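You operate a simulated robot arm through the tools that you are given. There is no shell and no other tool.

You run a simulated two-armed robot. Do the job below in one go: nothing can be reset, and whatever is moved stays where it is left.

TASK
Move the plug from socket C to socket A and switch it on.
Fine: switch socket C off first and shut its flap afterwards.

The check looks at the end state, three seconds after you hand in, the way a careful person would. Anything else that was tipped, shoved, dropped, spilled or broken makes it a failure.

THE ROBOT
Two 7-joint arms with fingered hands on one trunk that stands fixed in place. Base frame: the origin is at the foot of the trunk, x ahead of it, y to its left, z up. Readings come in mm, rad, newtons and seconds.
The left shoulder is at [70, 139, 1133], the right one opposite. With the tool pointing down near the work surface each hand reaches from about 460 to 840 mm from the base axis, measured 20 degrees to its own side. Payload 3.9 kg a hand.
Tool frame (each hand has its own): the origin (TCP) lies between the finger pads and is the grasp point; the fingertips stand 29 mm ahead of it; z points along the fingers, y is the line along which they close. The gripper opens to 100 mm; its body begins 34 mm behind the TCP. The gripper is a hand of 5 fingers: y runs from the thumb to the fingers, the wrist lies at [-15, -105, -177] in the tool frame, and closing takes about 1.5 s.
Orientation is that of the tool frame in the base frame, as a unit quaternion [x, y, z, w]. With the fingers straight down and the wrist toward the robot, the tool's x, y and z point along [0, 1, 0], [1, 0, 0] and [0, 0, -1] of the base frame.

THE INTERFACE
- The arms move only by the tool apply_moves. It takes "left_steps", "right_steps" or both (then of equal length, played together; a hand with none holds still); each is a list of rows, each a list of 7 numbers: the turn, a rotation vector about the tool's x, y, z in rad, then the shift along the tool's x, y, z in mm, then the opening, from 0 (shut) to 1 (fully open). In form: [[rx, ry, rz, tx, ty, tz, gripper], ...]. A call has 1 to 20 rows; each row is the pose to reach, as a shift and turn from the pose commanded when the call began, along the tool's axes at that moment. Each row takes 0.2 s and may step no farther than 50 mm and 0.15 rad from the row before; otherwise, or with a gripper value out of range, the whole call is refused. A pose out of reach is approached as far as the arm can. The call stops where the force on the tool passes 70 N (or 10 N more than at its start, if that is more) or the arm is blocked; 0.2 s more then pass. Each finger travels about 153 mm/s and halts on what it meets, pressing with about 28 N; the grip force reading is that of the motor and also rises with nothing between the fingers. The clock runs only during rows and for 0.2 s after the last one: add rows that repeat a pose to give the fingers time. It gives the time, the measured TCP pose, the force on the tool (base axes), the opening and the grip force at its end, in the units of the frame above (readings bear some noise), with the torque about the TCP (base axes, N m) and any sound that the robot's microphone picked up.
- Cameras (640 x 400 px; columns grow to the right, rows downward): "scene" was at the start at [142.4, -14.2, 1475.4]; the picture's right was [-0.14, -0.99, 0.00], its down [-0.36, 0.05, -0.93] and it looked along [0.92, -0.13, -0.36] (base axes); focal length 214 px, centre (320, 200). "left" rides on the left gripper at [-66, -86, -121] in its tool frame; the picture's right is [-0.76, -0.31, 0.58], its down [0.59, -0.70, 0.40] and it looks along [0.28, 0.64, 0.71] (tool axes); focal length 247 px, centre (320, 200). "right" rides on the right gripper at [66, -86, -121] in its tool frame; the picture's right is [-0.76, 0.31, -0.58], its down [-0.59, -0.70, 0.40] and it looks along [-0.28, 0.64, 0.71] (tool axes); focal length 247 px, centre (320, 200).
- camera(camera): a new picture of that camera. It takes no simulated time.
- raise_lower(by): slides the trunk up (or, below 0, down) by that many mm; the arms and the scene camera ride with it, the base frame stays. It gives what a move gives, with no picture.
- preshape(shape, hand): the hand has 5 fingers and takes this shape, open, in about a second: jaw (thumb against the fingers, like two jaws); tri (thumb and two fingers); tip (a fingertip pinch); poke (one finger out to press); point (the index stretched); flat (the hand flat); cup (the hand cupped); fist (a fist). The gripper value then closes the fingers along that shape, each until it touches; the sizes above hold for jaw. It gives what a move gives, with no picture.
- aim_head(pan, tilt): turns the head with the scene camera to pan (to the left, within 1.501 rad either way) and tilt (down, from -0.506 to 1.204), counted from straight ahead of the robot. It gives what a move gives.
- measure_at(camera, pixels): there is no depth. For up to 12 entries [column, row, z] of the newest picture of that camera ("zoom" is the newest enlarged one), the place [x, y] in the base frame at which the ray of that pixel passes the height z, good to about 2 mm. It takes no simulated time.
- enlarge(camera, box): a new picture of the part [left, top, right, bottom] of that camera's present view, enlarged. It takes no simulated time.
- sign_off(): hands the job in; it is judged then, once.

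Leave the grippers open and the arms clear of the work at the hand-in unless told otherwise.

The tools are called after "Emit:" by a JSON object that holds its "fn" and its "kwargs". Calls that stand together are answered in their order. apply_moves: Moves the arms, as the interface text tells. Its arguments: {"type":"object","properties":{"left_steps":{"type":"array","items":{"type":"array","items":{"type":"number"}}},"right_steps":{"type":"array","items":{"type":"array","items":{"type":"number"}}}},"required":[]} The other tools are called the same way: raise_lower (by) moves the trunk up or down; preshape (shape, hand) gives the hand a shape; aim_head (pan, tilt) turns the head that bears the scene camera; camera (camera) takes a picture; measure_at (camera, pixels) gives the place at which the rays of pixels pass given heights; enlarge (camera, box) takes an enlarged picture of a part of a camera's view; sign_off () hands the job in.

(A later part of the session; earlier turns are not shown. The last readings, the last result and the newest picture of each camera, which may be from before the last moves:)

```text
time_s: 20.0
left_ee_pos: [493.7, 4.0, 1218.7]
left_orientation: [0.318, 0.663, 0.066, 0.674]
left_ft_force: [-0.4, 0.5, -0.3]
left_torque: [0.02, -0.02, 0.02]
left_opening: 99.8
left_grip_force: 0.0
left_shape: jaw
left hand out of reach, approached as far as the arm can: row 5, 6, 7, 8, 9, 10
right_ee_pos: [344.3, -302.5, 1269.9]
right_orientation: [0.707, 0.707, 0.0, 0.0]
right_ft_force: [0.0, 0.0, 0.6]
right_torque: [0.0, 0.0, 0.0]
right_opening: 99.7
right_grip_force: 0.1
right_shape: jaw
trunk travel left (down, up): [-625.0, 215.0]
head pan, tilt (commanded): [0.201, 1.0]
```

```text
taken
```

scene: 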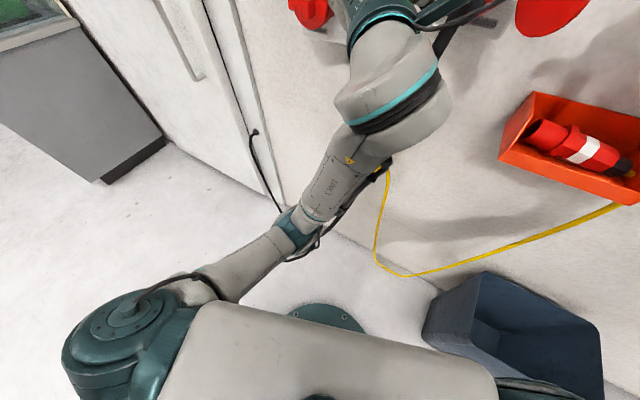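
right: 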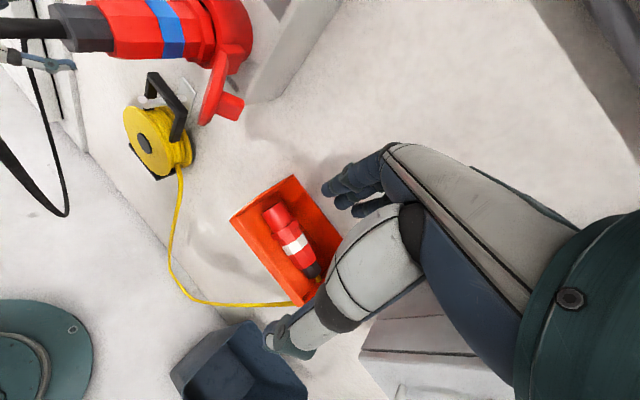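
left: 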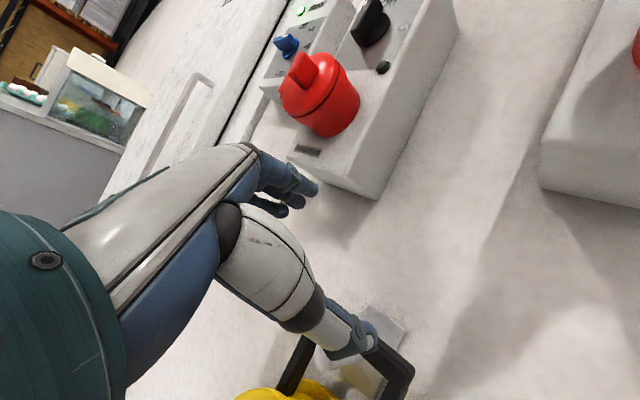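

The hand is now above the cable but limited in height relative to the shoulder, so a higher trunk helps. I raise the trunk by 110 mm (hand goes to about 1330, still below the shelf) and look again.

Emit:
{"fn": "raise_lower", "kwargs": {"by": 110}}

Emit:
{"fn": "aim_head", "kwargs": {"pan": -0.05, "tilt": 0.4}}

Emit:
{"fn": "camera", "kwargs": {"camera": "scene"}}

```text
time_s: 21.4
left_ee_pos: [493.8, 6.2, 1327.4]
left_orientation: [0.319, 0.663, 0.066, 0.675]
left_ft_force: [-0.1, 0.2, 0.2]
left_torque: [-0.02, -0.01, 0.02]
left_opening: 99.8
left_grip_force: 0.0
left_shape: jaw
right_ee_pos: [345.2, -301.9, 1380.2]
right_orientation: [0.708, 0.707, 0.001, 0.0]
right_ft_force: [-0.1, 0.1, 0.4]
right_torque: [0.0, -0.01, 0.02]
right_opening: 99.7
right_grip_force: 0.0
right_shape: jaw
trunk travel left (down, up): [-735.0, 105.0]
head pan, tilt (commanded): [0.201, 1.0]
```

```text
time_s: 22.4
left_ee_pos: [492.8, 5.3, 1328.2]
left_orientation: [0.318, 0.662, 0.066, 0.675]
left_ft_force: [0.5, 0.2, 0.4]
left_torque: [-0.02, -0.03, 0.02]
left_opening: 99.8
left_grip_force: 0.0
left_shape: jaw
right_ee_pos: [344.9, -301.9, 1381.5]
right_orientation: [0.707, 0.707, -0.001, 0.0]
right_ft_force: [0.0, -1.3, 0.0]
right_torque: [0.03, 0.0, -0.01]
right_opening: 99.9
right_grip_force: 0.1
right_shape: jaw
trunk travel left (down, up): [-735.0, 105.0]
head pan, tilt (commanded): [-0.051, 0.4]
```

```text
taken
```

scene: 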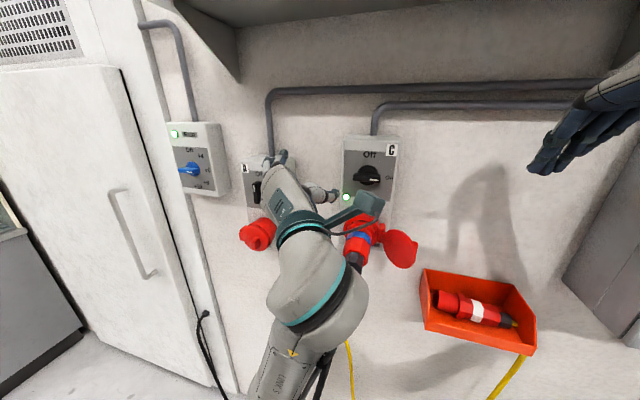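

The hand is in front of the boxes with the cable below the forearm. I lower the hand 60 mm relative to the trunk, then raise the trunk its last 105 mm so the forearm can lie flatter.

Emit:
{"fn": "apply_moves", "kwargs": {"left_steps": [[0, 0, 0, 25.5, -15.5, 2.5, 1], [0, 0, 0, 51, -31, 5, 1]]}}

Emit:
{"fn": "raise_lower", "kwargs": {"by": 100}}

```text
time_s: 23.0
left_ee_pos: [504.9, 24.5, 1263.1]
left_orientation: [0.321, 0.66, 0.132, 0.666]
left_ft_force: [0.1, 0.1, 0.1]
left_torque: [0.03, 0.02, -0.03]
left_opening: 100.1
left_grip_force: 0.1
left_shape: jaw
right_ee_pos: [344.0, -301.9, 1380.2]
right_orientation: [0.707, 0.707, 0.0, 0.0]
right_ft_force: [-0.5, -0.6, 0.0]
right_torque: [0.03, 0.0, -0.02]
right_opening: 99.8
right_grip_force: 0.1
right_shape: jaw
trunk travel left (down, up): [-735.0, 105.0]
head pan, tilt (commanded): [-0.051, 0.4]
```

```text
time_s: 24.1
left_ee_pos: [505.8, 24.3, 1348.1]
left_orientation: [0.323, 0.661, 0.134, 0.664]
left_ft_force: [-1.5, 0.8, 0.2]
left_torque: [0.0, 0.01, 0.01]
left_opening: 100.1
left_grip_force: 0.1
left_shape: jaw
right_ee_pos: [343.3, -300.2, 1467.8]
right_orientation: [0.707, 0.707, 0.0, 0.001]
right_ft_force: [-0.8, 0.2, 0.3]
right_torque: [0.0, 0.02, -0.01]
right_opening: 99.7
right_grip_force: 0.1
right_shape: jaw
trunk travel left (down, up): [-822.0, 18.0]
head pan, tilt (commanded): [-0.051, 0.4]
stopped: the arm was blocked; the commanded pose is now the measured one
```

The trunk rise stopped 13 mm short: something is blocked. I take pictures to see whether the right arm touches the shelf or the left arm the cable.

Emit:
{"fn": "camera", "kwargs": {"camera": "scene"}}

Emit:
{"fn": "camera", "kwargs": {"camera": "right"}}

Emit:
{"fn": "camera", "kwargs": {"camera": "left"}}

```text
taken
```

scene: 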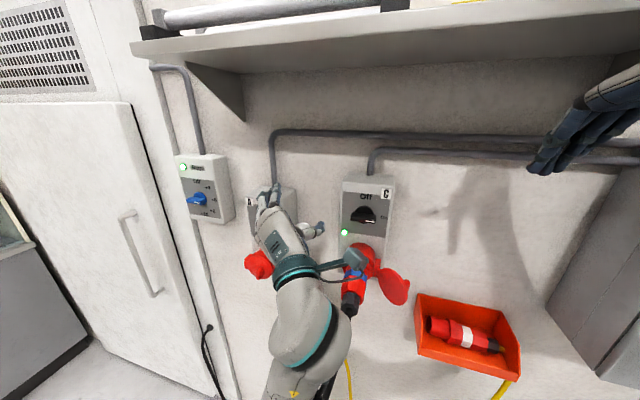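

```text
taken
```

right: 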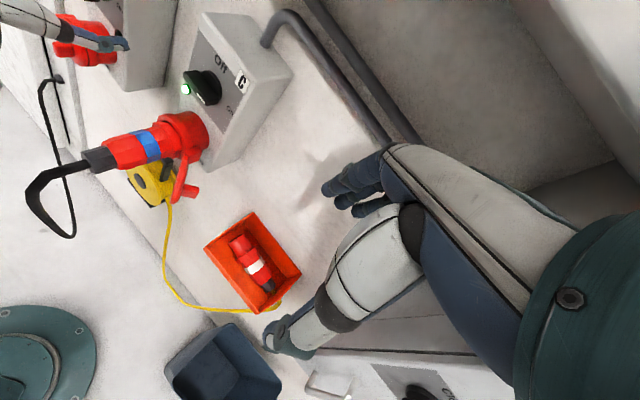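

```text
taken
```

left: 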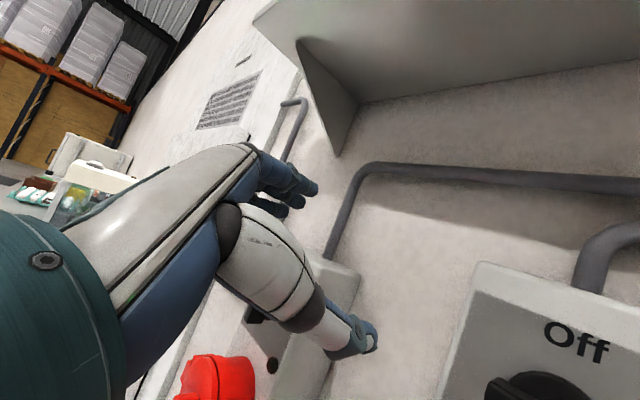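

The blocked part is likely the right arm near the shelf (its wrist is up at ~1645 mm). I lower the right hand by 150 mm, away from the shelf, and hold the left.

Emit:
{"fn": "apply_moves", "kwargs": {"right_steps": [[0, 0, 0, 0, -10, 40, 1], [0, 0, 0, 0, -10, 80, 1], [0, 0, 0, 0, -10, 120, 1], [0, 0, 0, 0, -10, 160, 1], [0, 0, 0, 0, -10, 160, 1]]}}

Emit:
{"fn": "raise_lower", "kwargs": {"by": 15}}

```text
time_s: 25.2
left_ee_pos: [505.6, 24.4, 1347.3]
left_orientation: [0.323, 0.662, 0.134, 0.663]
left_ft_force: [0.1, 0.4, -0.3]
left_torque: [-0.02, 0.0, -0.01]
left_opening: 100.0
left_grip_force: 0.0
left_shape: jaw
right_ee_pos: [337.6, -301.5, 1308.6]
right_orientation: [0.707, 0.707, 0.0, 0.0]
right_ft_force: [0.6, 0.6, -0.9]
right_torque: [0.01, -0.01, -0.03]
right_opening: 99.7
right_grip_force: 0.2
right_shape: jaw
trunk travel left (down, up): [-822.0, 18.0]
head pan, tilt (commanded): [-0.051, 0.4]
```

```text
time_s: 25.9
left_ee_pos: [506.4, 23.3, 1361.0]
left_orientation: [0.324, 0.662, 0.134, 0.662]
left_ft_force: [-0.2, 0.1, -0.3]
left_torque: [0.0, 0.01, 0.02]
left_opening: 100.1
left_grip_force: 0.0
left_shape: jaw
right_ee_pos: [336.3, -301.4, 1325.1]
right_orientation: [0.707, 0.707, 0.0, 0.0]
right_ft_force: [-0.5, -0.5, -0.4]
right_torque: [-0.01, 0.0, -0.04]
right_opening: 99.7
right_grip_force: 0.0
right_shape: jaw
trunk travel left (down, up): [-837.0, 3.0]
head pan, tilt (commanded): [-0.051, 0.4]
```

The trunk is up now, so the right arm had been touching the shelf. Next I turn the left hand to palm-down, pitched 12° down, and bring it to 65 mm in front of knob C (TCP about (467,-90,1320)).

Emit:
{"fn": "apply_moves", "kwargs": {"left_steps": [[0.0196, -0.0037, 0.1161, -5, -15, -0.7, 1], [0.0392, -0.0075, 0.2321, -10, -30, -1.4, 1], [0.0587, -0.0112, 0.3482, -15, -45, -2, 1], [0.0783, -0.0149, 0.4642, -20, -60, -2.7, 1], [0.0979, -0.0186, 0.5803, -25, -75, -3.4, 1], [0.1175, -0.0224, 0.6963, -30, -90, -4, 1], [0.137, -0.0261, 0.8124, -35, -105, -4.7, 1], [0.1566, -0.0298, 0.9284, -39.8, -120.3, -5.4, 1], [0.1566, -0.0298, 0.9284, -39.8, -120.3, -5.4, 1]]}}

Emit:
{"fn": "camera", "kwargs": {"camera": "scene"}}

```text
time_s: 26.8
left_ee_pos: [469.9, -18.7, 1400.5]
left_orientation: [0.456, 0.536, 0.298, 0.645]
left_ft_force: [0.3, -1.1, -0.1]
left_torque: [0.05, 0.0, -0.02]
left_opening: 100.1
left_grip_force: 0.0
left_shape: jaw
right_ee_pos: [335.6, -304.2, 1325.4]
right_orientation: [0.708, 0.706, 0.001, 0.001]
right_ft_force: [0.4, -0.3, 0.2]
right_torque: [0.01, 0.01, 0.02]
right_opening: 99.9
right_grip_force: 0.1
right_shape: jaw
trunk travel left (down, up): [-837.0, 3.0]
head pan, tilt (commanded): [-0.051, 0.4]
stopped in row 4 (left hand): the arm was blocked; the commanded pose is now the measured one
```

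```text
taken
```

scene: 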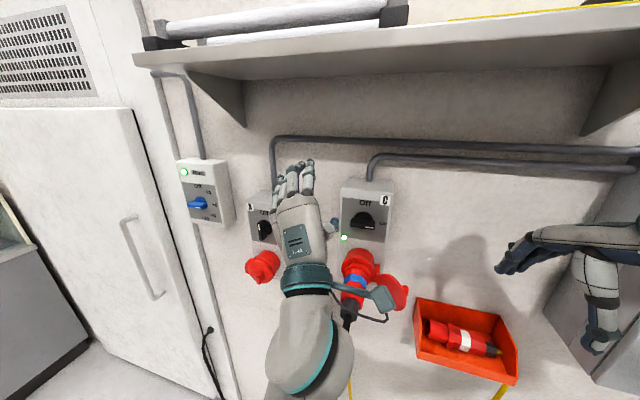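

Blocked again, with the hand at (470,-19,1400). I look down at the left arm near the trunk to find what it touches.

Emit:
{"fn": "aim_head", "kwargs": {"pan": 0.3, "tilt": 1.2}}

Emit:
{"fn": "camera", "kwargs": {"camera": "scene"}}

Emit:
{"fn": "camera", "kwargs": {"camera": "right"}}

```text
time_s: 28.0
left_ee_pos: [468.9, -19.8, 1399.7]
left_orientation: [0.456, 0.536, 0.297, 0.645]
left_ft_force: [0.2, 0.7, -0.4]
left_torque: [0.0, 0.05, 0.02]
left_opening: 99.9
left_grip_force: 0.0
left_shape: jaw
right_ee_pos: [336.6, -303.2, 1324.7]
right_orientation: [0.707, 0.707, 0.0, 0.0]
right_ft_force: [0.2, 0.0, -0.2]
right_torque: [0.0, 0.0, 0.06]
right_opening: 100.0
right_grip_force: 0.0
right_shape: jaw
trunk travel left (down, up): [-837.0, 3.0]
head pan, tilt (commanded): [0.3, 1.201]
```

```text
taken
```

scene: 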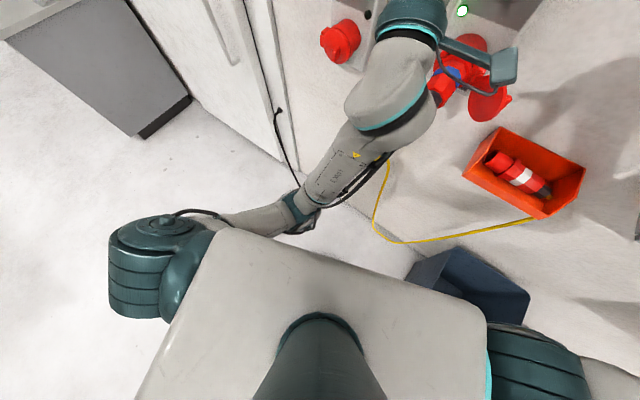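

```text
taken
```

right: 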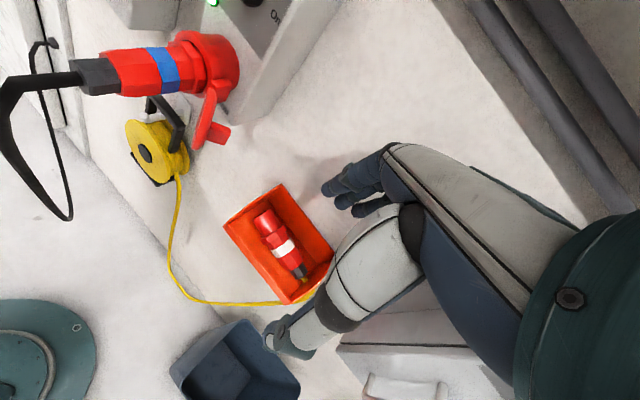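

The upper arm presses against the torso when the left hand crosses over to C, so C is a job for the right hand, A for the left. I move the left hand back to the left in front of A (TCP about (530,150,1340)).

Emit:
{"fn": "apply_moves", "kwargs": {"left_steps": [[0, 0, 0, 38, 4, 2.5, 1], [0, 0, 0, 76, 8, 5, 1], [0, 0, 0, 113, 13, 7.5, 1], [0, 0, 0, 151, 17, 10, 1], [0, 0, 0, 188.7, 21, 12.4, 1], [0, 0, 0, 188.7, 21, 12.4, 1]]}}

Emit:
{"fn": "preshape", "kwargs": {"shape": "poke", "hand": "right"}}

Emit:
{"fn": "aim_head", "kwargs": {"pan": -0.5, "tilt": 0.4}}

Emit:
{"fn": "camera", "kwargs": {"camera": "scene"}}

Emit:
{"fn": "camera", "kwargs": {"camera": "right"}}

```text
time_s: 29.4
left_ee_pos: [532.7, 147.0, 1330.1]
left_orientation: [0.455, 0.534, 0.295, 0.648]
left_ft_force: [0.5, 0.4, 0.6]
left_torque: [0.02, 0.03, 0.0]
left_opening: 100.1
left_grip_force: 0.0
left_shape: jaw
left hand out of reach, approached as far as the arm can: row 4, 5, 6
right_ee_pos: [336.2, -303.8, 1323.8]
right_orientation: [0.707, 0.708, 0.001, 0.0]
right_ft_force: [0.0, -0.4, -0.5]
right_torque: [0.03, -0.03, -0.03]
right_opening: 99.8
right_grip_force: 0.0
right_shape: jaw
trunk travel left (down, up): [-837.0, 3.0]
head pan, tilt (commanded): [0.3, 1.201]
```

```text
time_s: 30.3
left_ee_pos: [533.7, 147.7, 1330.0]
left_orientation: [0.454, 0.535, 0.296, 0.648]
left_ft_force: [0.8, 1.1, 0.5]
left_torque: [-0.03, 0.0, -0.03]
left_opening: 100.1
left_grip_force: 0.0
left_shape: jaw
right_ee_pos: [335.9, -302.5, 1324.4]
right_orientation: [0.707, 0.707, -0.001, 0.0]
right_ft_force: [0.3, 0.5, 0.7]
right_torque: [0.02, 0.03, -0.01]
right_opening: 0.2
right_grip_force: 0.1
right_shape: poke
trunk travel left (down, up): [-837.0, 3.0]
head pan, tilt (commanded): [0.3, 1.201]
```

```text
time_s: 31.4
left_ee_pos: [535.2, 147.6, 1330.9]
left_orientation: [0.454, 0.535, 0.296, 0.647]
left_ft_force: [0.0, -0.4, 0.4]
left_torque: [0.0, -0.02, 0.0]
left_opening: 100.3
left_grip_force: 0.1
left_shape: jaw
right_ee_pos: [337.0, -303.3, 1323.2]
right_orientation: [0.707, 0.707, 0.0, -0.001]
right_ft_force: [0.3, 0.0, 0.3]
right_torque: [0.01, -0.01, 0.01]
right_opening: 0.0
right_grip_force: 0.1
right_shape: poke
trunk travel left (down, up): [-837.0, 3.0]
head pan, tilt (commanded): [-0.499, 0.4]
```

```text
taken
```

scene: 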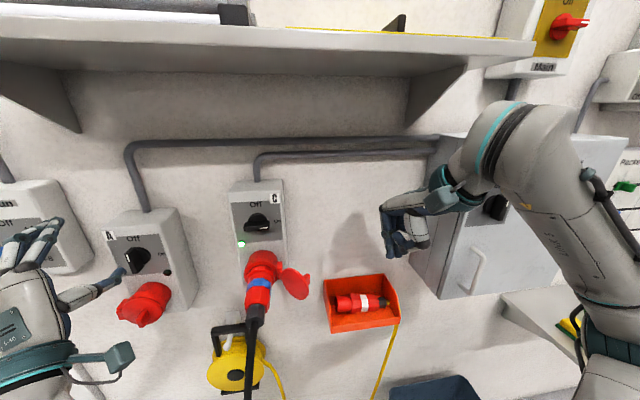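

```text
taken
```

right: 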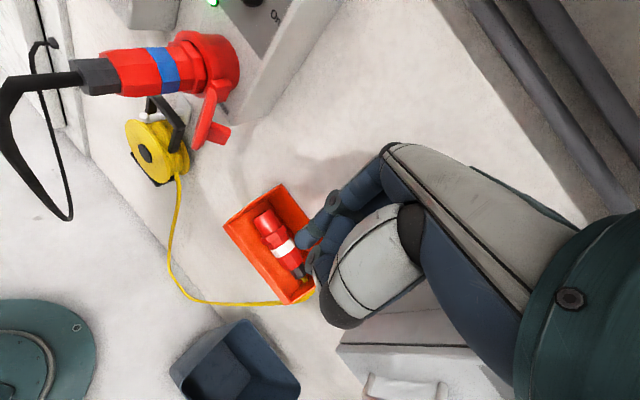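

In poke shape the index finger is out. The tool point projects at about (330,242) in the right view. I enlarge to see where the fingertip lies relative to it.

Emit:
{"fn": "enlarge", "kwargs": {"camera": "right", "box": [260, 130, 440, 340]}}

Emit:
{"fn": "enlarge", "kwargs": {"camera": "scene", "box": [360, 140, 520, 290]}}

```text
1.90 times, centred on (350, 235) of right
```

zoom: 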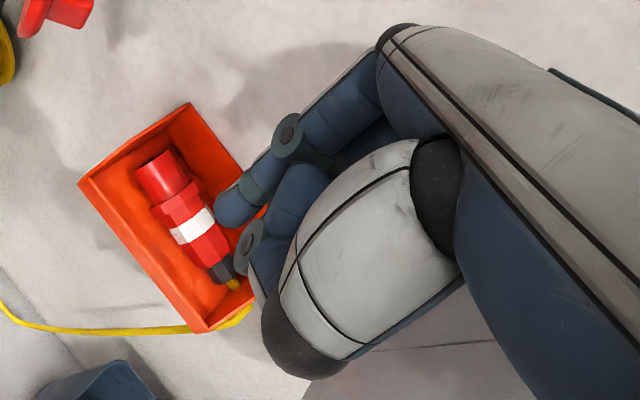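

```text
2.67 times, centred on (440, 215) of scene
```

zoom: 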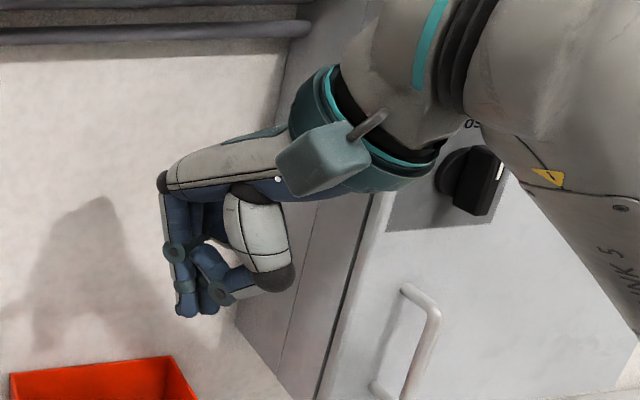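

Poke shows a slightly bent index with the others curled. I try the "point" shape to compare.

Emit:
{"fn": "preshape", "kwargs": {"shape": "point", "hand": "right"}}

Emit:
{"fn": "enlarge", "kwargs": {"camera": "scene", "box": [360, 140, 520, 290]}}

Emit:
{"fn": "enlarge", "kwargs": {"camera": "right", "box": [260, 130, 440, 340]}}

```text
time_s: 32.3
left_ee_pos: [534.1, 146.7, 1330.2]
left_orientation: [0.455, 0.535, 0.295, 0.648]
left_ft_force: [-0.6, -0.1, 0.0]
left_torque: [0.04, -0.03, 0.0]
left_opening: 99.8
left_grip_force: 0.1
left_shape: jaw
right_ee_pos: [336.5, -302.0, 1323.1]
right_orientation: [0.707, 0.707, -0.001, 0.001]
right_ft_force: [0.4, 0.0, 0.8]
right_torque: [-0.02, -0.03, -0.02]
right_opening: 0.0
right_grip_force: 0.1
right_shape: point
trunk travel left (down, up): [-837.0, 3.0]
head pan, tilt (commanded): [-0.499, 0.4]
```

```text
2.67 times, centred on (440, 215) of scene
```

zoom: 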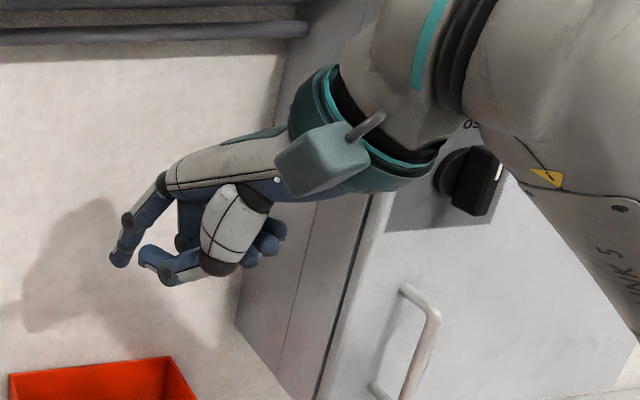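

```text
1.90 times, centred on (350, 235) of right
```

zoom: 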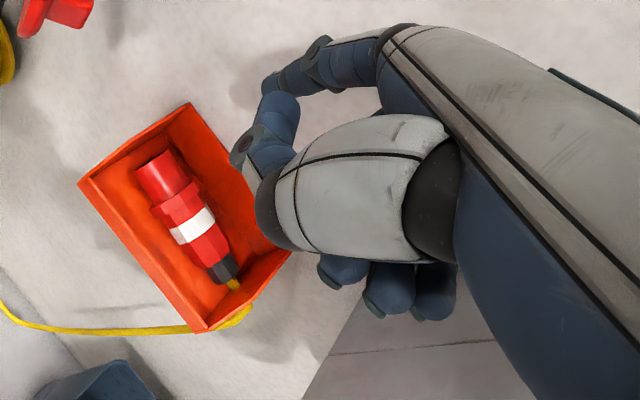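

In "point" the index reaches out clearly, its tip at right-view pixel (321,174.5) and scene pixel (364,238). I measure the tip position by the scene ray.

Emit:
{"fn": "measure_at", "kwargs": {"camera": "scene", "pixels": [[364.3, 238.2, 1310], [364.3, 238.2, 1290], [364.3, 238.2, 1270]]}}

Emit:
{"fn": "measure_at", "kwargs": {"camera": "right", "pixels": [[321, 174.5, 1310], [321, 174.5, 1290], [321, 174.5, 1270]]}}

```text
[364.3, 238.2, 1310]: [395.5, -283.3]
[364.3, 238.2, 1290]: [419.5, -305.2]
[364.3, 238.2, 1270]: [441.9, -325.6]
```

```text
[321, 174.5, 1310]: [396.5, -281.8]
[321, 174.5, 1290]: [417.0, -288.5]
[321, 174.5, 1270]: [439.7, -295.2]
```

The index tip in "point" is at about 58 mm along tool y, 20 mm along x and 12 mm along z from the TCP, with thumb and curled fingers well behind it. So pushing the left end of the knob bar downward from above, with the hand as it is (fingers down), looks natural. I measure the finger's middle joint to know its direction.

Emit:
{"fn": "measure_at", "kwargs": {"camera": "scene", "pixels": [[368.8, 222.5, 1360], [368.8, 222.5, 1340], [368.8, 222.5, 1320], [423, 207, 1360], [423, 207, 1400]]}}

Emit:
{"fn": "measure_at", "kwargs": {"camera": "right", "pixels": [[347.4, 161.3, 1360], [347.4, 161.3, 1340], [347.4, 161.3, 1320]]}}

Emit:
{"fn": "enlarge", "kwargs": {"camera": "scene", "box": [370, 180, 434, 250]}}

```text
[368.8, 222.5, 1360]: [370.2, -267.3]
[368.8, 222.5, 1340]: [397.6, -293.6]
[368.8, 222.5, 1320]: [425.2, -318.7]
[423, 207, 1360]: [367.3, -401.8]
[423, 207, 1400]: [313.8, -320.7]
```

```text
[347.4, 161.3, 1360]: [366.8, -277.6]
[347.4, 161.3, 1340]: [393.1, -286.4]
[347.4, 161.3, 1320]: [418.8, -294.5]
```

```text
5.71 times, centred on (402, 215) of scene
```

zoom: 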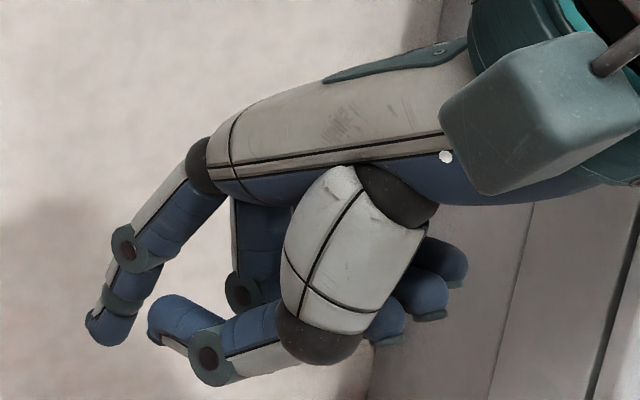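

The distal index points straight along tool z, tip at tool (20,58,12). I bring the right hand, yawed 20° to face the wall, to a point in front and above knob C: index tip at about s-left end of the bar but 57 mm out from the final depth (TCP (430,-75,1360)).

Emit:
{"fn": "apply_moves", "kwargs": {"right_steps": [[0, 0, 0.05, 33, 13.4, -5.3, 0], [0, 0, 0.1, 65, 26.9, -10.6, 0], [0, 0, 0.15, 97, 40.3, -15.9, 0], [0, 0, 0.2, 130, 53.7, -21.1, 0], [0, 0, 0.25, 162, 67.1, -26.4, 0], [0, 0, 0.3, 195, 80.6, -31.7, 0], [0, 0, 0.349, 227, 94, -37, 0], [0, 0, 0.349, 227, 94, -37, 0]]}}

Emit:
{"fn": "aim_head", "kwargs": {"pan": -0.2, "tilt": 0.45}}

Emit:
{"fn": "camera", "kwargs": {"camera": "scene"}}

Emit:
{"fn": "camera", "kwargs": {"camera": "right"}}

```text
time_s: 34.1
left_ee_pos: [534.0, 147.0, 1330.1]
left_orientation: [0.454, 0.535, 0.296, 0.648]
left_ft_force: [-0.2, -0.4, -0.5]
left_torque: [-0.02, -0.01, 0.0]
left_opening: 100.1
left_grip_force: 0.0
left_shape: jaw
right_ee_pos: [430.6, -77.3, 1361.6]
right_orientation: [0.82, 0.572, 0.0, 0.0]
right_ft_force: [-0.1, -0.6, 0.4]
right_torque: [-0.01, 0.02, 0.01]
right_opening: 0.0
right_grip_force: 0.1
right_shape: point
trunk travel left (down, up): [-837.0, 3.0]
head pan, tilt (commanded): [-0.499, 0.4]
```

```text
time_s: 34.9
left_ee_pos: [534.3, 148.5, 1331.2]
left_orientation: [0.455, 0.535, 0.296, 0.648]
left_ft_force: [0.5, -0.6, 0.3]
left_torque: [0.01, 0.02, -0.02]
left_opening: 100.0
left_grip_force: 0.1
left_shape: jaw
right_ee_pos: [430.8, -76.5, 1360.6]
right_orientation: [0.819, 0.573, 0.0, 0.0]
right_ft_force: [0.7, -0.5, -0.5]
right_torque: [-0.01, -0.01, 0.03]
right_opening: 0.0
right_grip_force: 0.1
right_shape: point
trunk travel left (down, up): [-837.0, 3.0]
head pan, tilt (commanded): [-0.201, 0.45]
```

```text
taken
```

scene: 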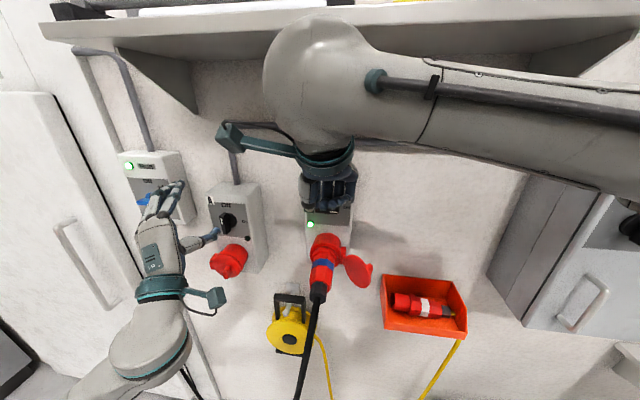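

```text
taken
```

right: 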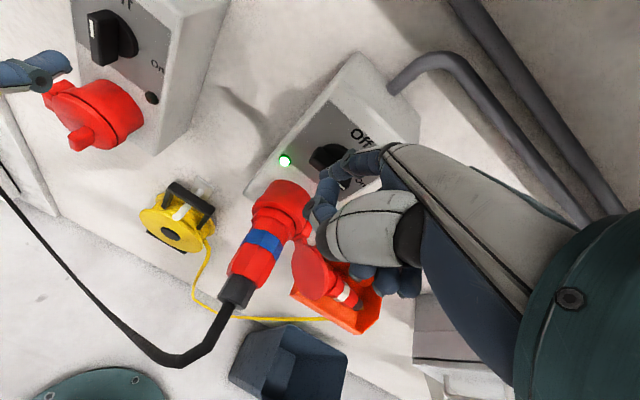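

The right arm follows without trouble. I now move 56 mm toward the panel and 9 mm down, which should put the index tip about 25 mm above the left end of the bar, and then check with the right camera.

Emit:
{"fn": "apply_moves", "kwargs": {"right_steps": [[0, 0, 0, 1, 28, 4, 0], [0, 0, 0, 2, 56, 9, 0], [0, 0, 0, 2, 56, 9, 0]]}}

Emit:
{"fn": "enlarge", "kwargs": {"camera": "right", "box": [240, 90, 400, 250]}}

Emit:
{"fn": "enlarge", "kwargs": {"camera": "left", "box": [400, 150, 640, 400]}}

Emit:
{"fn": "camera", "kwargs": {"camera": "left"}}

```text
time_s: 35.7
left_ee_pos: [532.7, 148.2, 1330.8]
left_orientation: [0.455, 0.535, 0.296, 0.648]
left_ft_force: [0.0, -0.3, -0.3]
left_torque: [0.0, -0.02, 0.02]
left_opening: 100.1
left_grip_force: 0.0
left_shape: jaw
right_ee_pos: [483.2, -93.6, 1352.7]
right_orientation: [0.819, 0.573, 0.0, 0.0]
right_ft_force: [-0.6, 0.0, 0.0]
right_torque: [0.04, -0.04, -0.01]
right_opening: 0.0
right_grip_force: 0.0
right_shape: point
trunk travel left (down, up): [-837.0, 3.0]
head pan, tilt (commanded): [-0.201, 0.45]
```

```text
2.50 times, centred on (320, 170) of right
```

zoom: 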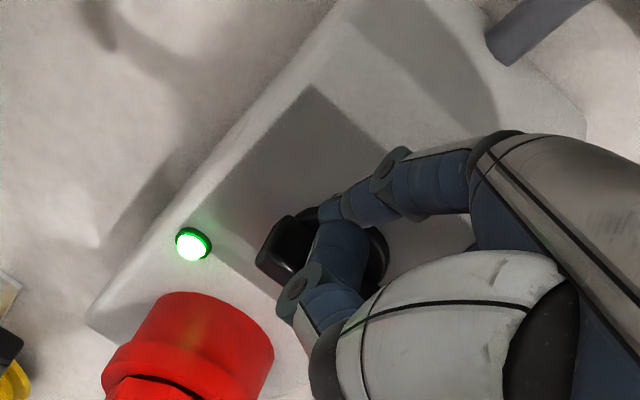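

```text
1.60 times, centred on (520, 275) of left
```

zoom: 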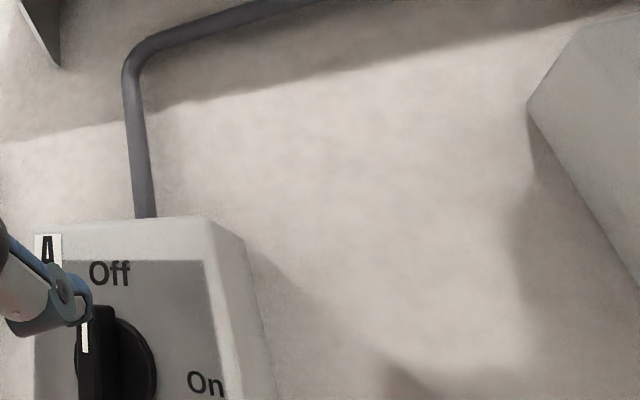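

```text
taken
```

left: 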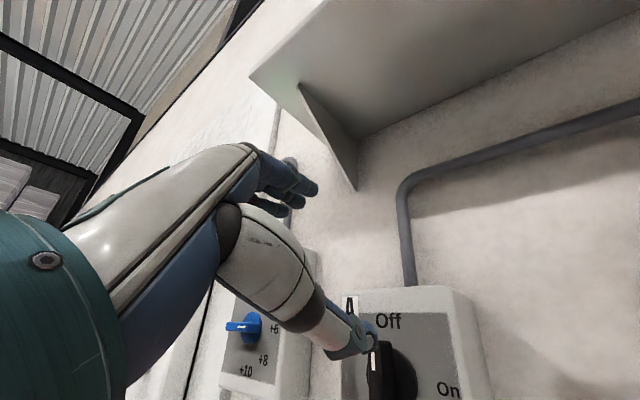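

The geometry checks: the index tip is directly above the left end of C's bar (bar end at right pixel (306,188), tip at (323,175), 26 mm higher). I push it straight down 53 mm in small steps to swing the bar's left end down (counter-clockwise, toward Off).

Emit:
{"fn": "apply_moves", "kwargs": {"right_steps": [[0, 0, 0, 0, -2, 10, 0], [0, 0, 0, 0, -2, 20, 0], [0, 0, 0, 0, -2, 26, 0], [0, 0, 0, 0, -2, 32, 0], [0, 0, 0, 0, -2, 38, 0], [0, 0, 0, 0, -2, 44, 0], [0, 0, 0, 0, -2, 49, 0], [0, 0, 0, 0, -2, 53, 0]]}}

Emit:
{"fn": "enlarge", "kwargs": {"camera": "right", "box": [240, 90, 400, 250]}}

```text
time_s: 37.5
left_ee_pos: [535.1, 147.2, 1329.5]
left_orientation: [0.455, 0.535, 0.297, 0.647]
left_ft_force: [0.4, 0.0, -0.9]
left_torque: [0.0, -0.01, -0.02]
left_opening: 99.9
left_grip_force: 0.1
left_shape: jaw
right_ee_pos: [483.3, -93.2, 1298.1]
right_orientation: [0.819, 0.574, 0.001, -0.001]
right_ft_force: [0.6, -0.3, 0.4]
right_torque: [0.01, -0.06, -0.01]
right_opening: 0.1
right_grip_force: 0.0
right_shape: point
trunk travel left (down, up): [-837.0, 3.0]
head pan, tilt (commanded): [-0.201, 0.45]
```

```text
2.50 times, centred on (320, 170) of right
```

zoom: 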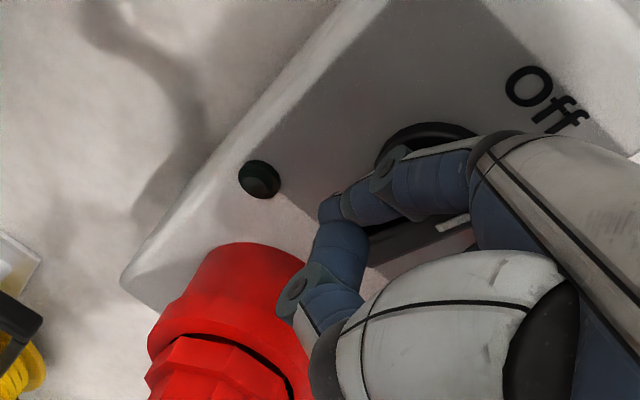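

C's lamp has gone dark, so the switch moved. I draw the hand straight out by 70 mm and up 40 mm, then look at the knob.

Emit:
{"fn": "apply_moves", "kwargs": {"right_steps": [[0, 0, 0, 2, -25, 0, 0], [0, 0, 0, 2, -60, -10, 0], [0, 0, 0, 0, -90, -40, 0], [0, 0, 0, -40, -110, -50, 0], [0, 0, 0, -80, -110, -50, 0]]}}

Emit:
{"fn": "camera", "kwargs": {"camera": "scene"}}

Emit:
{"fn": "camera", "kwargs": {"camera": "right"}}

```text
time_s: 38.7
left_ee_pos: [534.5, 145.1, 1330.4]
left_orientation: [0.455, 0.535, 0.297, 0.647]
left_ft_force: [0.3, -0.1, 0.0]
left_torque: [-0.01, 0.0, 0.02]
left_opening: 99.7
left_grip_force: 0.1
left_shape: jaw
right_ee_pos: [350.1, -131.9, 1348.8]
right_orientation: [0.82, 0.573, 0.002, -0.001]
right_ft_force: [0.2, 0.0, -0.2]
right_torque: [-0.02, 0.01, 0.03]
right_opening: 0.0
right_grip_force: 0.1
right_shape: point
trunk travel left (down, up): [-837.0, 3.0]
head pan, tilt (commanded): [-0.201, 0.45]
```

```text
taken
```

scene: 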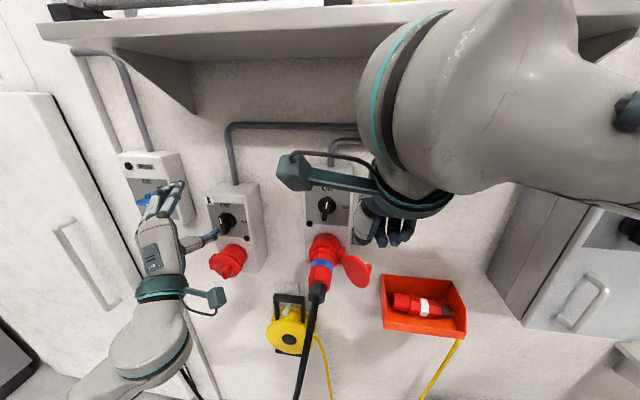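

```text
taken
```

right: 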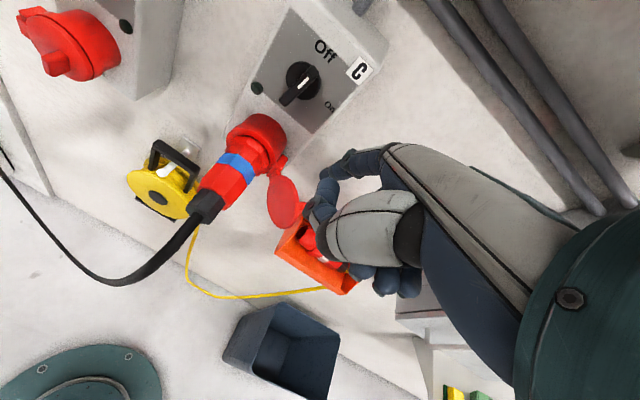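

C's knob mark now points up to "Off", and the "Run" lamp of the appliance went dark too. I zoom to confirm the knob, and then look at A's lid for the next step.

Emit:
{"fn": "enlarge", "kwargs": {"camera": "right", "box": [230, 30, 390, 130]}}

Emit:
{"fn": "enlarge", "kwargs": {"camera": "scene", "box": [110, 150, 290, 300]}}

```text
4.00 times, centred on (310, 80) of right
```

zoom: 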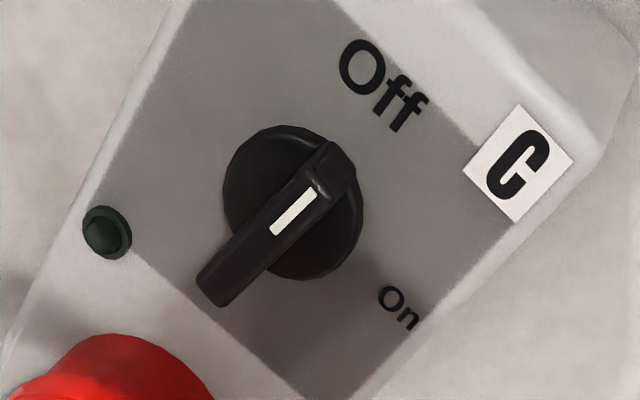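

```text
2.67 times, centred on (200, 225) of scene
```

zoom: 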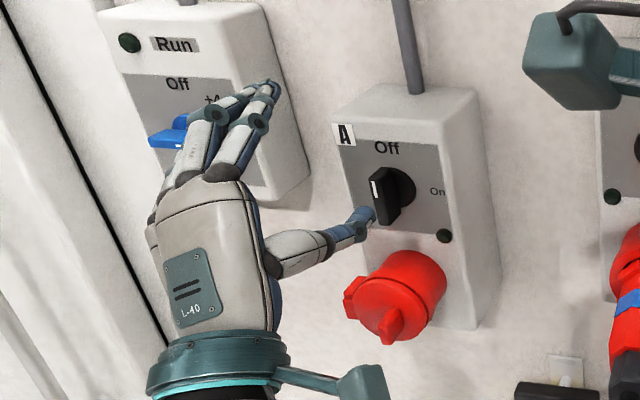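

C is off. Plan for A's lid: with the left hand in the same "fingers down, index out" pose, hook the index to the right of the tab and swing the lid left around its hinge. First I turn the left hand to fingers-down, facing the wall, pulling back a little.

Emit:
{"fn": "apply_moves", "kwargs": {"left_steps": [[0.1309, 0.0236, 0.0332, 0.5, 0.3, -4, 1], [0.2617, 0.0472, 0.0665, 1, 0.5, -8, 1], [0.3926, 0.0708, 0.0997, 1.4, 0.8, -12, 1], [0.5234, 0.0944, 0.1329, 1.9, 1, -16, 1], [0.6543, 0.118, 0.1661, 2.4, 1.3, -20, 1], [0.7852, 0.1417, 0.1994, 2.9, 1.6, -24, 1], [0.916, 0.1653, 0.2326, 3.3, 1.8, -28, 1], [1.0469, 0.1889, 0.2658, 3.8, 2.1, -32, 1], [1.1777, 0.2125, 0.299, 4.3, 2.3, -36, 1], [1.3086, 0.2361, 0.3323, 4.8, 2.6, -40, 1], [1.4394, 0.2597, 0.3655, 5.2, 2.8, -44, 1], [1.5703, 0.2833, 0.3987, 5.7, 3.1, -47.5, 1], [1.5703, 0.2833, 0.3987, 5.7, 3.1, -47.5, 1]]}}

Emit:
{"fn": "camera", "kwargs": {"camera": "scene"}}

```text
time_s: 41.5
left_ee_pos: [487.2, 171.0, 1333.5]
left_orientation: [0.82, 0.573, -0.003, 0.002]
left_ft_force: [0.2, 0.6, 0.3]
left_torque: [-0.01, -0.03, 0.01]
left_opening: 100.1
left_grip_force: 0.0
left_shape: jaw
left hand out of reach, approached as far as the arm can: row 1, 2, 3, 4, 5, 6, 7, 8, 9
right_ee_pos: [346.9, -125.1, 1350.4]
right_orientation: [0.819, 0.573, 0.001, 0.002]
right_ft_force: [0.2, 0.3, 0.3]
right_torque: [-0.07, -0.04, -0.08]
right_opening: 0.0
right_grip_force: 0.0
right_shape: point
trunk travel left (down, up): [-837.0, 3.0]
head pan, tilt (commanded): [-0.201, 0.45]
```

```text
taken
```

scene: 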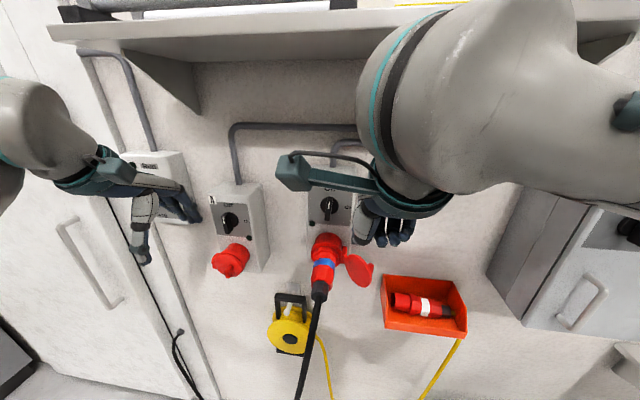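

The left hand is now in a comfortable fingers-down pose at (487,171,1333). I shape it to "point" and lower it in front of A's lid, still about 45 mm out from the tab.

Emit:
{"fn": "preshape", "kwargs": {"shape": "point", "hand": "left"}}

Emit:
{"fn": "apply_moves", "kwargs": {"left_steps": [[0, 0, 0, -1.5, -2.5, 39, 0], [0, 0, 0, -3, -5, 78, 0], [0, 0, 0, -4.5, -7.5, 117, 0], [0, 0, 0, -6, -10, 156, 0], [0, 0, 0, -7, -12, 193, 0], [0, 0, 0, -7, -12, 193, 0]]}}

Emit:
{"fn": "camera", "kwargs": {"camera": "left"}}

Emit:
{"fn": "camera", "kwargs": {"camera": "scene"}}

```text
time_s: 42.4
left_ee_pos: [491.6, 166.3, 1331.2]
left_orientation: [0.82, 0.572, -0.003, 0.0]
left_ft_force: [0.4, 0.1, -0.7]
left_torque: [0.01, -0.01, 0.02]
left_opening: 93.0
left_grip_force: 0.1
left_shape: point
right_ee_pos: [351.6, -130.3, 1349.0]
right_orientation: [0.819, 0.574, 0.001, -0.001]
right_ft_force: [0.4, -1.2, 0.1]
right_torque: [0.0, -0.01, -0.02]
right_opening: 0.0
right_grip_force: 0.0
right_shape: point
trunk travel left (down, up): [-837.0, 3.0]
head pan, tilt (commanded): [-0.201, 0.45]
```

```text
time_s: 43.8
left_ee_pos: [489.0, 155.9, 1147.1]
left_orientation: [0.822, 0.57, -0.002, -0.004]
left_ft_force: [-0.1, -0.5, 0.0]
left_torque: [0.0, -0.03, 0.02]
left_opening: 93.2
left_grip_force: 0.1
left_shape: point
left hand out of reach, approached as far as the arm can: row 5, 6
right_ee_pos: [350.9, -128.6, 1349.6]
right_orientation: [0.819, 0.574, 0.001, 0.0]
right_ft_force: [-1.0, -1.0, -0.6]
right_torque: [0.0, 0.0, -0.02]
right_opening: 0.0
right_grip_force: 0.1
right_shape: point
trunk travel left (down, up): [-837.0, 3.0]
head pan, tilt (commanded): [-0.201, 0.45]
```

```text
taken
```

left: 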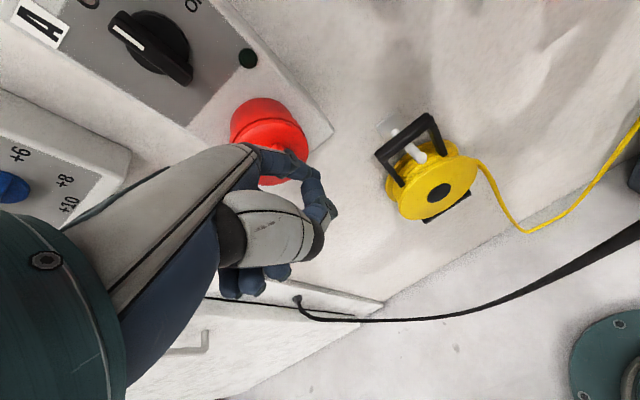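

```text
taken
```

scene: 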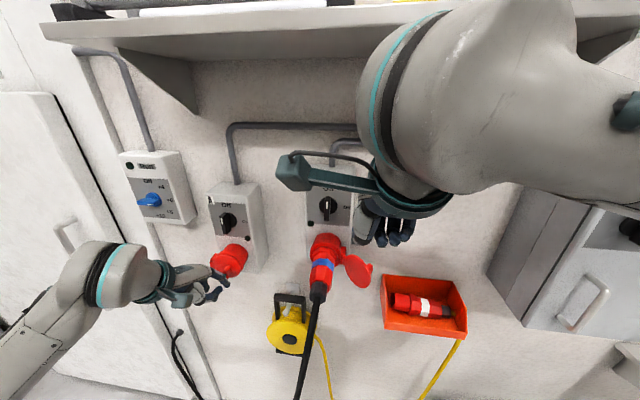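

The left hand is at (489,156,1147). I zoom the left camera and scene camera onto the finger and the lid.

Emit:
{"fn": "enlarge", "kwargs": {"camera": "left", "box": [200, 70, 400, 310]}}

Emit:
{"fn": "enlarge", "kwargs": {"camera": "scene", "box": [150, 210, 290, 320]}}

```text
1.67 times, centred on (300, 190) of left
```

zoom: 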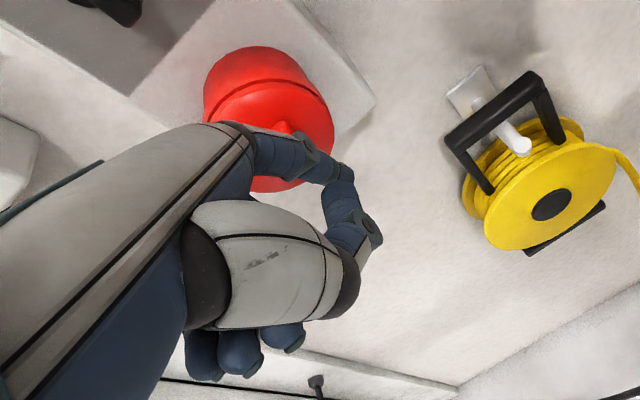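

```text
3.64 times, centred on (220, 265) of scene
```

zoom: 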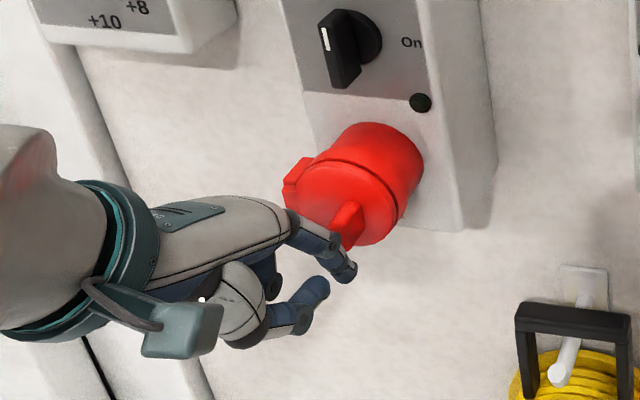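

I zoom further at the tab and the fingertip in the scene view for exact positions.

Emit:
{"fn": "enlarge", "kwargs": {"camera": "scene", "box": [200, 235, 264, 291]}}

Emit:
{"fn": "measure_at", "kwargs": {"camera": "zoom", "pixels": [[320, 200, 1150], [320, 200, 1100]]}}

```text
7.14 times, centred on (232, 263) of scene
```

zoom: 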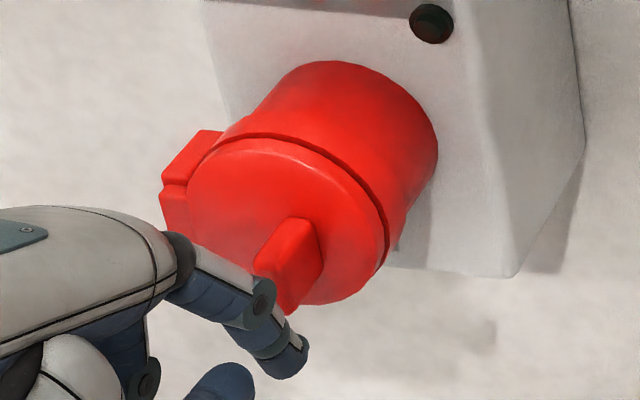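

```text
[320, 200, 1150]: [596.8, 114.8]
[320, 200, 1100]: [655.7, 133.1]
```

I measure rays of the lid centre (285,222), tab root (312,247), tab tip corners (288,313) and (256,268), and the index tip (287,372) in this enlargement.

Emit:
{"fn": "measure_at", "kwargs": {"camera": "zoom", "pixels": [[285, 222, 1150], [285, 222, 1100], [312, 247, 1150], [312, 247, 1100], [288, 313, 1150], [288, 313, 1100], [256, 268, 1150], [256, 268, 1100], [287, 372, 1150], [287, 372, 1130], [388, 250, 1150], [388, 250, 1100]]}}

```text
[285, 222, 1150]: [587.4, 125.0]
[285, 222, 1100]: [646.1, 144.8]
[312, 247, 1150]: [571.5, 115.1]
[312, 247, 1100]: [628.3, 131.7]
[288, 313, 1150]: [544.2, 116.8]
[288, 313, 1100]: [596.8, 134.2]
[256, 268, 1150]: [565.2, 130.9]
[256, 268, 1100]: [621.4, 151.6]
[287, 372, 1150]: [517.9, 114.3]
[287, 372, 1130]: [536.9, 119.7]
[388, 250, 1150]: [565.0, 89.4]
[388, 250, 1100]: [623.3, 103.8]
```

The lid centre is at about (608,132,1133), the tab tip at (567,128,1140) and the index tip at (537,118,1131), just right of the tab. I slide the index in 36 mm beside the tab, checking the force.

Emit:
{"fn": "apply_moves", "kwargs": {"left_steps": [[0, 0, 0, -1, 12, 0, 0], [0, 0, 0, -1, 24, 0, 0], [0, 0, 0, -1, 36, 0, 0], [0, 0, 0, -1, 36, 0, 0]]}}

Emit:
{"fn": "enlarge", "kwargs": {"camera": "scene", "box": [200, 235, 264, 291]}}

Emit:
{"fn": "enlarge", "kwargs": {"camera": "left", "box": [240, 80, 400, 240]}}

```text
time_s: 44.8
left_ee_pos: [521.4, 144.2, 1146.7]
left_orientation: [0.82, 0.572, -0.002, 0.0]
left_ft_force: [-2.3, -0.5, 0.3]
left_torque: [0.03, 0.0, -0.14]
left_opening: 93.0
left_grip_force: 0.0
left_shape: point
right_ee_pos: [348.9, -129.0, 1350.1]
right_orientation: [0.819, 0.574, 0.0, 0.0]
right_ft_force: [-0.6, -0.5, -1.3]
right_torque: [0.04, 0.0, 0.0]
right_opening: 0.1
right_grip_force: 0.1
right_shape: point
trunk travel left (down, up): [-837.0, 3.0]
head pan, tilt (commanded): [-0.201, 0.45]
```

```text
7.14 times, centred on (232, 263) of scene
```

zoom: 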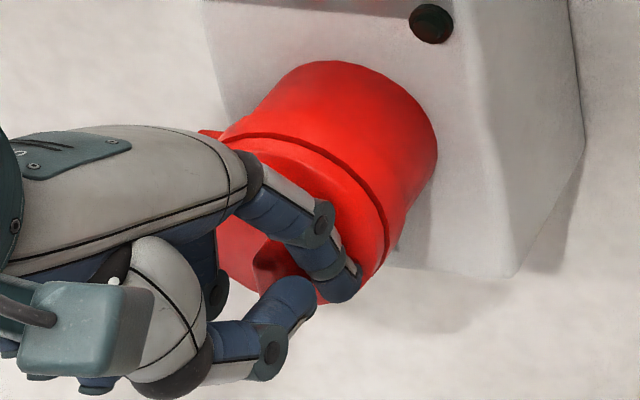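

```text
2.50 times, centred on (320, 160) of left
```

zoom: 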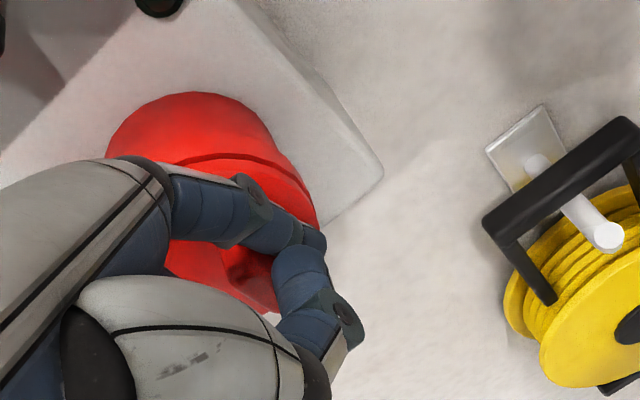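

The index is beside the tab (tab visible at (270,260) left of the finger). I sweep left and outward along the lid's opening arc up to about 50° and look.

Emit:
{"fn": "apply_moves", "kwargs": {"left_steps": [[0, 0, 0, 5, -6, 0, 0], [0, 0, 0, 11, -13, 0, 0], [0, 0, 0, 16, -19, 0, 0], [0, 0, 0, 21, -25, 0, 0], [0, 0, 0, 27, -30, 0, 0], [0, 0, 0, 32, -35, 0, 0], [0, 0, 0, 38, -39, 0, 0], [0, 0, 0, 45, -43, 0, 0], [0, 0, 0, 52, -46, 0, 0], [0, 0, 0, 59, -49, 0, 0]]}}

Emit:
{"fn": "enlarge", "kwargs": {"camera": "scene", "box": [170, 220, 270, 310]}}

Emit:
{"fn": "camera", "kwargs": {"camera": "left"}}

```text
time_s: 47.0
left_ee_pos: [496.2, 218.4, 1147.9]
left_orientation: [0.82, 0.572, -0.002, 0.002]
left_ft_force: [-5.8, 1.5, 2.5]
left_torque: [-0.09, 0.0, -0.11]
left_opening: 93.2
left_grip_force: 0.1
left_shape: point
right_ee_pos: [348.0, -127.1, 1350.0]
right_orientation: [0.819, 0.573, 0.001, 0.0]
right_ft_force: [0.6, 0.3, 0.2]
right_torque: [0.0, 0.04, 0.04]
right_opening: 0.0
right_grip_force: 0.0
right_shape: point
trunk travel left (down, up): [-837.0, 3.0]
head pan, tilt (commanded): [-0.201, 0.45]
```

```text
4.44 times, centred on (220, 265) of scene
```

zoom: 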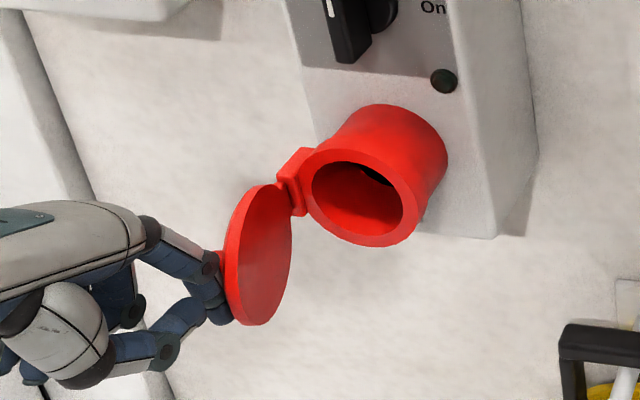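

```text
taken
```

left: 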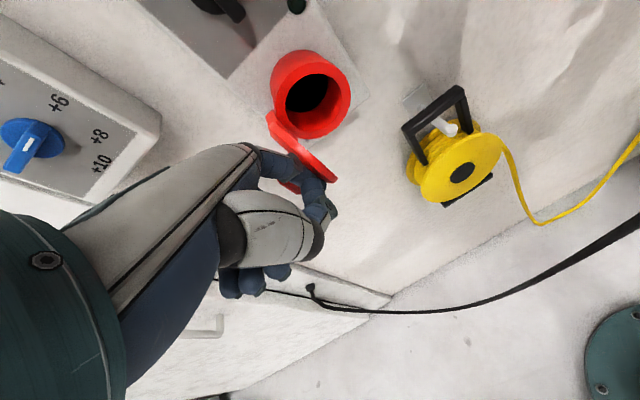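

The lid has swung open. I continue the arc to roughly 110° so the lid lies well clear of the socket.

Emit:
{"fn": "apply_moves", "kwargs": {"left_steps": [[0, 0, 0, 7.5, -2, 0, 0], [0, 0, 0, 15, -3, 0, 0], [0, 0, 0, 22, -3.5, 0, 0], [0, 0, 0, 30, -3.4, 0, 0], [0, 0, 0, 37, -2.5, 0, 0], [0, 0, 0, 45, -1.2, 0, 0], [0, 0, 0, 52, 1, 0, 0], [0, 0, 0, 60, 3.7, 0, 0], [0, 0, 0, 67, 7, 0, 0], [0, 0, 0, 73, 11, 0, 0]]}}

Emit:
{"fn": "enlarge", "kwargs": {"camera": "scene", "box": [150, 210, 270, 310]}}

Emit:
{"fn": "camera", "kwargs": {"camera": "left"}}

```text
time_s: 49.2
left_ee_pos: [533.7, 281.6, 1146.4]
left_orientation: [0.821, 0.571, -0.004, 0.001]
left_ft_force: [0.1, -0.4, -0.2]
left_torque: [-0.04, 0.03, 0.0]
left_opening: 93.0
left_grip_force: 0.0
left_shape: point
right_ee_pos: [350.5, -129.3, 1349.3]
right_orientation: [0.819, 0.574, 0.0, 0.0]
right_ft_force: [-0.4, -0.3, -0.1]
right_torque: [0.02, 0.0, 0.0]
right_opening: 0.0
right_grip_force: 0.1
right_shape: point
trunk travel left (down, up): [-837.0, 3.0]
head pan, tilt (commanded): [-0.201, 0.45]
```

```text
4.00 times, centred on (210, 260) of scene
```

zoom: 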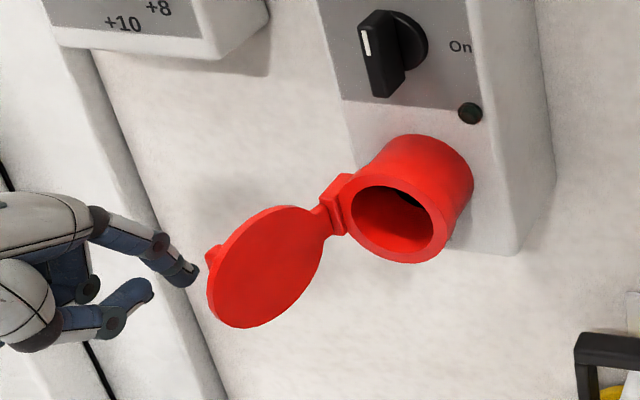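

```text
taken
```

left: 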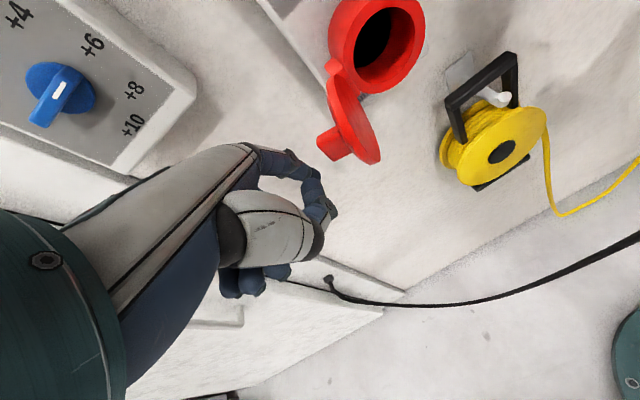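

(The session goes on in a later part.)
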